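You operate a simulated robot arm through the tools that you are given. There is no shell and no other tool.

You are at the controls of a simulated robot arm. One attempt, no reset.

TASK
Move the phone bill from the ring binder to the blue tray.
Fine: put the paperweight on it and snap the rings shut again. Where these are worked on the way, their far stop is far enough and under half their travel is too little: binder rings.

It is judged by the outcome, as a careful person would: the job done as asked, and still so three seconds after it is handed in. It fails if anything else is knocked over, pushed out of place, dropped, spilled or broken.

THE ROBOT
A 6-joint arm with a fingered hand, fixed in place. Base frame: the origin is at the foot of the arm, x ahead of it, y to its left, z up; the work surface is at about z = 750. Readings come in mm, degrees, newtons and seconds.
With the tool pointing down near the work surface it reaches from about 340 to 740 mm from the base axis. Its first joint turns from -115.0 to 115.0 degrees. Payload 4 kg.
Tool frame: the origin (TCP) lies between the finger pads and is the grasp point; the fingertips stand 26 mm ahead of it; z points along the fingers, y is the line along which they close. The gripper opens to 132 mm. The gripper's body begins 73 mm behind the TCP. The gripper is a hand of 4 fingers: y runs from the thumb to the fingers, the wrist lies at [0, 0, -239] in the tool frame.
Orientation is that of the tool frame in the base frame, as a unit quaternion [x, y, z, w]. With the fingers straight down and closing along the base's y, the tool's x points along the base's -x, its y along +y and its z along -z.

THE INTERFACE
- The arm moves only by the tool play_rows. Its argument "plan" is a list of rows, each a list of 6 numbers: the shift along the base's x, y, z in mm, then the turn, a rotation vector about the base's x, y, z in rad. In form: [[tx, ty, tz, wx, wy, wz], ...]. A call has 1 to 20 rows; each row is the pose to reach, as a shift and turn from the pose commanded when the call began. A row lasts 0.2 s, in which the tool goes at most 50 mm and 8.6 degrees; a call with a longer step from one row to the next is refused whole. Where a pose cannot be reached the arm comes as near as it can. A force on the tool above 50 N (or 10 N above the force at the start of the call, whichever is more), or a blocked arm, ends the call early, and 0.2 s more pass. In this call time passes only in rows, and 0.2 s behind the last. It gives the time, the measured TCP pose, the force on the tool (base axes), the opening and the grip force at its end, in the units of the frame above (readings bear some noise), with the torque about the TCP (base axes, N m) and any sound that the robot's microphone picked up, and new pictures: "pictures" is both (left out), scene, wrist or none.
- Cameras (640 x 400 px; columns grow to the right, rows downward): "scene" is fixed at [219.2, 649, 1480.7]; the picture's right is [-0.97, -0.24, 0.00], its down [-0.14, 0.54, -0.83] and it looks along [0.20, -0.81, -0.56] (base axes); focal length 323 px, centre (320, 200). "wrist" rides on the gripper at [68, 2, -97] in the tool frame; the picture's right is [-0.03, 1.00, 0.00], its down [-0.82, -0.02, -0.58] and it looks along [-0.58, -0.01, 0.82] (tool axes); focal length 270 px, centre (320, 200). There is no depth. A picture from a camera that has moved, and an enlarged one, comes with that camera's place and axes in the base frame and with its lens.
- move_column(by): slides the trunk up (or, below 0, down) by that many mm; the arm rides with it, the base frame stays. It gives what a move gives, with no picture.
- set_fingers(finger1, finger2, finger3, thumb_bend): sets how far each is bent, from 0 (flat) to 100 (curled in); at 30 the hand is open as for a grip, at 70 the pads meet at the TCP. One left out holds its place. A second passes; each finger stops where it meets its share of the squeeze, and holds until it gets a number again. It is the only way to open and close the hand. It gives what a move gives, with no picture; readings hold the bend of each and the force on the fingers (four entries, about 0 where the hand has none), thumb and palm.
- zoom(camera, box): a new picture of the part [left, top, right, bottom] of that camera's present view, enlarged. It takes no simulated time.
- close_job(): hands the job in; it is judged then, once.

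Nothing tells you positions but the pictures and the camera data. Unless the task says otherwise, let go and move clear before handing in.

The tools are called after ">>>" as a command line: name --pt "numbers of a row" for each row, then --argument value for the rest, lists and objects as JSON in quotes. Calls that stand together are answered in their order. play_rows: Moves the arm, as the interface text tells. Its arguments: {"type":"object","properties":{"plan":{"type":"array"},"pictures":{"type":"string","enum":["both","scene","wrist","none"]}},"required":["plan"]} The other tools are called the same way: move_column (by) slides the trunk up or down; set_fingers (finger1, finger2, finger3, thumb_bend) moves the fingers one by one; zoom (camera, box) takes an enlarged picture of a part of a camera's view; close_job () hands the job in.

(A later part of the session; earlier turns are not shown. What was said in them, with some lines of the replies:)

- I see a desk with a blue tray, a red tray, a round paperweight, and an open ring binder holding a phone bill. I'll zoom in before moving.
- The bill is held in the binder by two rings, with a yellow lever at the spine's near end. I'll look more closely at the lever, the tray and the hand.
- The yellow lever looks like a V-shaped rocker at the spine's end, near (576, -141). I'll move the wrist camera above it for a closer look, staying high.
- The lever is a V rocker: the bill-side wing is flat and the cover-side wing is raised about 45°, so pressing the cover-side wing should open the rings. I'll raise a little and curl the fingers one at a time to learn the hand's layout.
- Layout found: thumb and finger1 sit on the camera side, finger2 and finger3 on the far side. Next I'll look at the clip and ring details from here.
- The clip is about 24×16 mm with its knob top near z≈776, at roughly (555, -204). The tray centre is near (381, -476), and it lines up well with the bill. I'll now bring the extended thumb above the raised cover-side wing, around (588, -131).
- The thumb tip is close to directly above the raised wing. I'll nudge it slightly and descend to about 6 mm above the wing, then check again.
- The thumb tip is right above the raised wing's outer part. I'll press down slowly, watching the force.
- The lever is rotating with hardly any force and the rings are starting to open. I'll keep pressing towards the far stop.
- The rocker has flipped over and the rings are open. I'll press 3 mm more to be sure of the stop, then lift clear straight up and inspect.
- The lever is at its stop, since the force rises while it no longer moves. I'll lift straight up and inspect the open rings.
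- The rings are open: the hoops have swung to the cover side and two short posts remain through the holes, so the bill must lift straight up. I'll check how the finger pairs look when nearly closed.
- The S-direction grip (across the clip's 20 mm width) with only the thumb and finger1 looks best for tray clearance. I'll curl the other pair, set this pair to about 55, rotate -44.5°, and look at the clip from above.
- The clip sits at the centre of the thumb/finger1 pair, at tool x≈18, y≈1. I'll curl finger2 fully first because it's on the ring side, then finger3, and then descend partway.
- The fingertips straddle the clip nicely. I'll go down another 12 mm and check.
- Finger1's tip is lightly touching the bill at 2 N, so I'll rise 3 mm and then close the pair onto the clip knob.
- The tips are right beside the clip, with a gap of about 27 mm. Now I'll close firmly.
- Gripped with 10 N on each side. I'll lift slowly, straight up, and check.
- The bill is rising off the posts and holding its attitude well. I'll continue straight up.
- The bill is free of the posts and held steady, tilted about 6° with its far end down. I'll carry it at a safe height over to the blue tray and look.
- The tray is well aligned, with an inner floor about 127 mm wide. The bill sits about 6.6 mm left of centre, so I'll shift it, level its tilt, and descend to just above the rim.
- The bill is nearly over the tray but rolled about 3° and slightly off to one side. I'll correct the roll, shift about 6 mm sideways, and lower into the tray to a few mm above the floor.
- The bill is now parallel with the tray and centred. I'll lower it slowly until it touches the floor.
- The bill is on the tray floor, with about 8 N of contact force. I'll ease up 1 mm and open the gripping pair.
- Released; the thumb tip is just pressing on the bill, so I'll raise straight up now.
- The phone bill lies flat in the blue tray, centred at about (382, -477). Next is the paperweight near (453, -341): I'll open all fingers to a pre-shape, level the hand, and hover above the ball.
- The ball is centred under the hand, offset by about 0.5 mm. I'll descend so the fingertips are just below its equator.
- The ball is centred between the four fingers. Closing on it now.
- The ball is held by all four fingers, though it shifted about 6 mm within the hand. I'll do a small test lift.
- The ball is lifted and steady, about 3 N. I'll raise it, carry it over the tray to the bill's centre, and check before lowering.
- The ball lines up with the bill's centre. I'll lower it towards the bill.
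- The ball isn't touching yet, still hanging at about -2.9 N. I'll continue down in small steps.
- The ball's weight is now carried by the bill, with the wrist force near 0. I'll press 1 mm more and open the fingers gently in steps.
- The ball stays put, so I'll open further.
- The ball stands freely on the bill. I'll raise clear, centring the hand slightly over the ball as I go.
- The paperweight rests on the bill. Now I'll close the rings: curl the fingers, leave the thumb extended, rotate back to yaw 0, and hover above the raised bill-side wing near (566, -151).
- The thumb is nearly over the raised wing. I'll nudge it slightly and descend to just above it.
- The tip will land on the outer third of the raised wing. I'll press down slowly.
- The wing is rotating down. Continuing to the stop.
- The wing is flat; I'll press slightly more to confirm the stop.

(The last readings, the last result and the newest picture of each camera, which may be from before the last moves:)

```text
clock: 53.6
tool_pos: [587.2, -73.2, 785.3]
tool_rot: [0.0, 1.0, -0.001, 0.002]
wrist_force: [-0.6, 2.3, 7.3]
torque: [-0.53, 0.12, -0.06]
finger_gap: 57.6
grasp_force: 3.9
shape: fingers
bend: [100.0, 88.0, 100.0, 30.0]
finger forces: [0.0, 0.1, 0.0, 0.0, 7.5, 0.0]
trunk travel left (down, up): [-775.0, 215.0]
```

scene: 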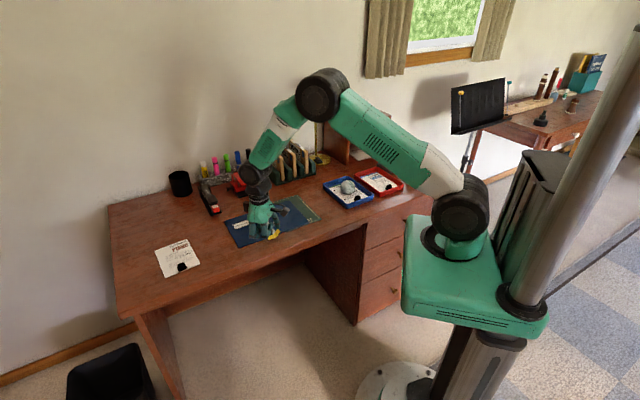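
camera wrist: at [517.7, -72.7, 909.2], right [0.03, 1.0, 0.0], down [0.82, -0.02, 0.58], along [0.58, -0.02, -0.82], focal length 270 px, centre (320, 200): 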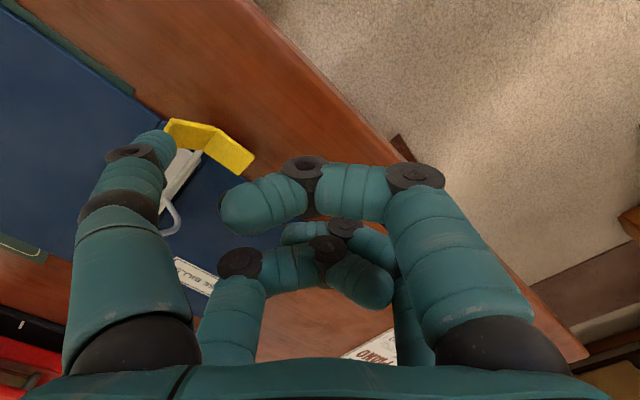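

The lever is firmly at its stop, at 7.3 N with no further travel. I'll lift straight up and check the rings.

>>> play_rows --pt "0 0 10 0 0 0" --pt "0 0 40 0 0 0" --pt "0 0 80 0 0 0" --pt "-10 20 120 0 0 0" --pt "-30 40 150 0 0 0"

>>> zoom --camera "scene" --box '[235, 190, 315, 250]'

>>> zoom --camera "scene" --box '[310, 150, 400, 216]'

```text
clock: 54.8
tool_pos: [556.5, -32.7, 934.1]
tool_rot: [0.001, 1.0, 0.001, 0.0]
wrist_force: [0.2, -0.1, 0.0]
torque: [-0.03, 0.0, -0.04]
finger_gap: 56.6
grasp_force: 0.0
shape: fingers
bend: [100.0, 88.0, 100.0, 30.0]
finger forces: [0.0, 0.0, 0.1, 0.0, 0.0, 0.0]
trunk travel left (down, up): [-775.0, 215.0]
camera wrist: at [488.4, -31.2, 1030.4], right [0.03, 1.0, 0.0], down [0.82, -0.02, 0.58], along [0.58, -0.02, -0.82], focal length 270 px, centre (320, 200)
```

scene: 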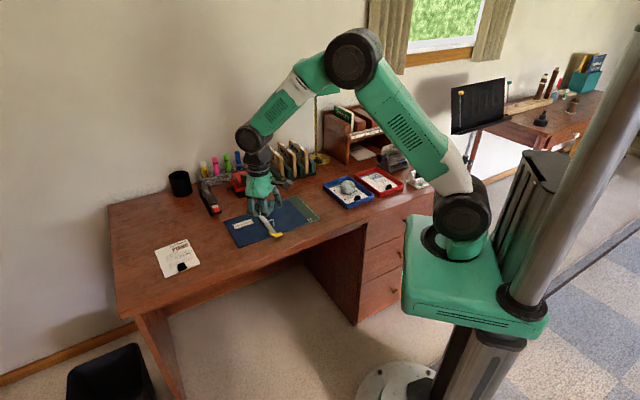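
wrist: 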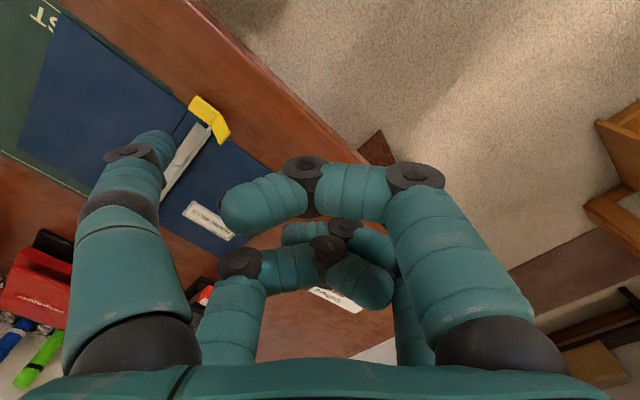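

```text
6.67 times, centred on (275, 220) of scene
camera zoom: at [219.2, 649.0, 1480.7], right [-0.97, -0.24, 0.0], down [-0.14, 0.54, -0.83], along [0.2, -0.81, -0.56], focal length 2152 px, centre (620, 67)
```

zoom: 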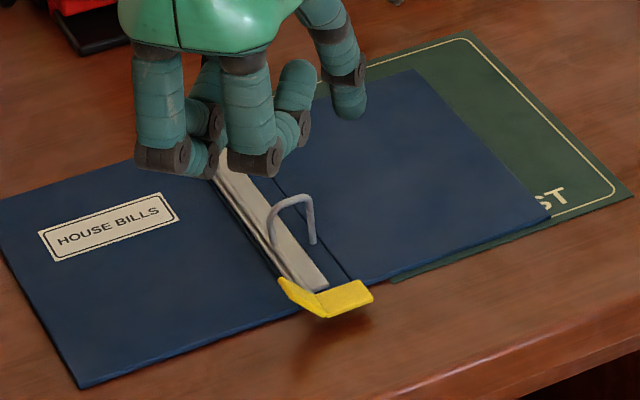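

```text
6.06 times, centred on (355, 183) of scene
camera zoom: at [219.2, 649.0, 1480.7], right [-0.97, -0.24, 0.0], down [-0.14, 0.54, -0.83], along [0.2, -0.81, -0.56], focal length 1956 px, centre (108, 303)
```

zoom: 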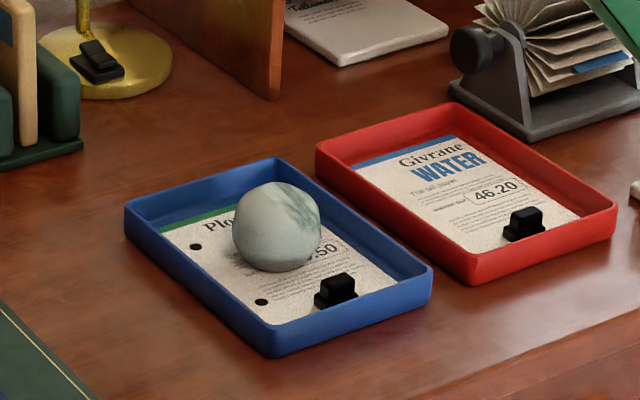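

The rings are shut, and the bill lies in the tray under the paperweight. I'll back the arm off and do one last check before handing in.

>>> play_rows --pt "-20 0 25 0 0 0" --pt "-45 0 50 0 0 0" --pt "-75 0 75 0 0 0" --pt "-105 0 95 0 0 0" --pt "-130 0 105 0 0 0"

>>> zoom --camera "scene" --box '[220, 150, 420, 260]'

>>> zoom --camera "scene" --box '[235, 190, 315, 250]'

```text
clock: 56.0
tool_pos: [427.4, -33.1, 1038.3]
tool_rot: [0.002, 1.0, 0.0, 0.0]
wrist_force: [0.3, 1.6, -0.7]
torque: [0.0, 0.0, -0.01]
finger_gap: 56.9
grasp_force: 0.0
shape: fingers
bend: [100.0, 88.0, 100.0, 30.0]
finger forces: [0.0, 0.0, 0.1, 0.0, 0.1, 0.0]
trunk travel left (down, up): [-775.0, 215.0]
camera wrist: at [358.3, -32.0, 1135.8], right [0.03, 1.0, 0.0], down [0.82, -0.02, 0.58], along [0.58, -0.02, -0.82], focal length 270 px, centre (320, 200)
```

scene: 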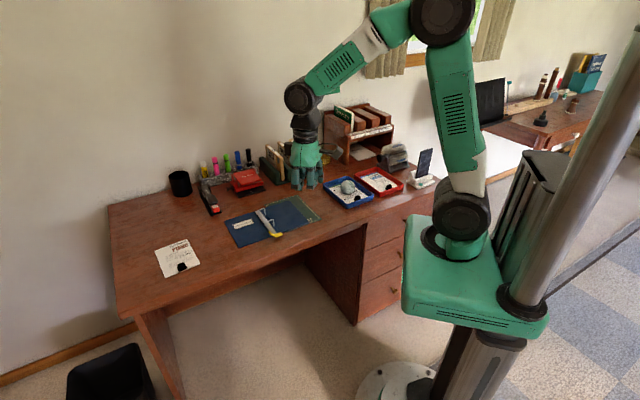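
wrist: 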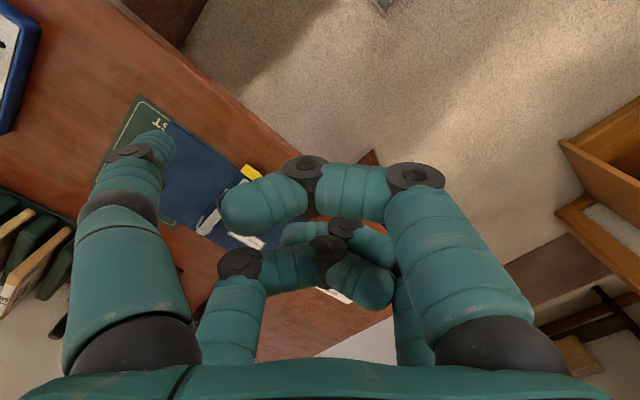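

```text
3.20 times, centred on (320, 205) of scene
camera zoom: at [219.2, 649.0, 1480.7], right [-0.97, -0.24, 0.0], down [-0.14, 0.54, -0.83], along [0.2, -0.81, -0.56], focal length 1033 px, centre (320, 184)
```

zoom: 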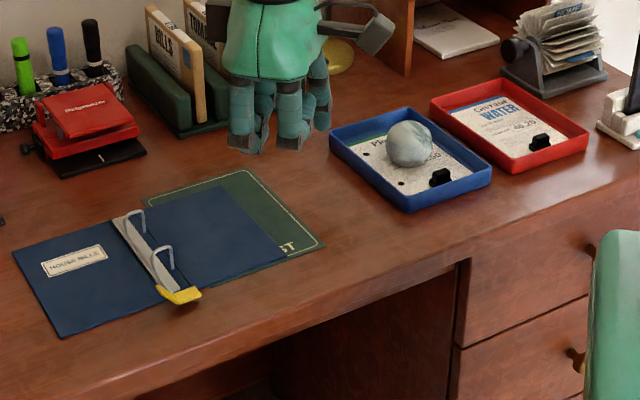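

```text
6.67 times, centred on (275, 220) of scene
camera zoom: at [219.2, 649.0, 1480.7], right [-0.97, -0.24, 0.0], down [-0.14, 0.54, -0.83], along [0.2, -0.81, -0.56], focal length 2152 px, centre (620, 67)
```

zoom: 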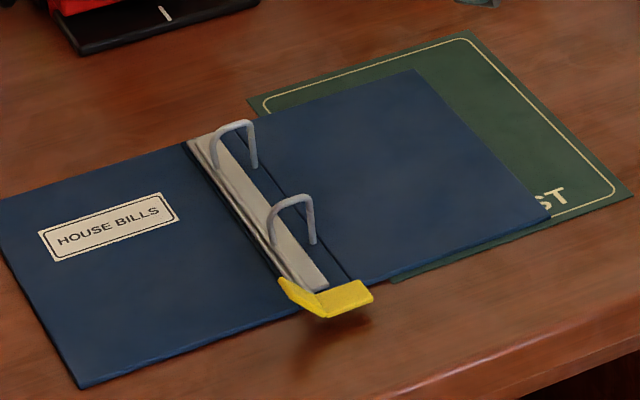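

Both rings are closed and the lever is back where it started. The phone bill is flat in the blue tray with the paperweight on it, nothing else has moved, and the arm is clear. I'm handing in the job.

>>> close_job

```text
The job is handed in.
```

The phone bill is now in the blue tray with the paperweight on top, and the binder rings are snapped shut again. I opened the rings to their far stop before lifting the bill out, and pressed the lever back to its stop to close them.

In the last pictures before hand-in, the bill lay flat and the paperweight stood steady near its centre. The rest of the desk looked undisturbed, and the arm was clear of it. The result after hand-in has not been shown to me.
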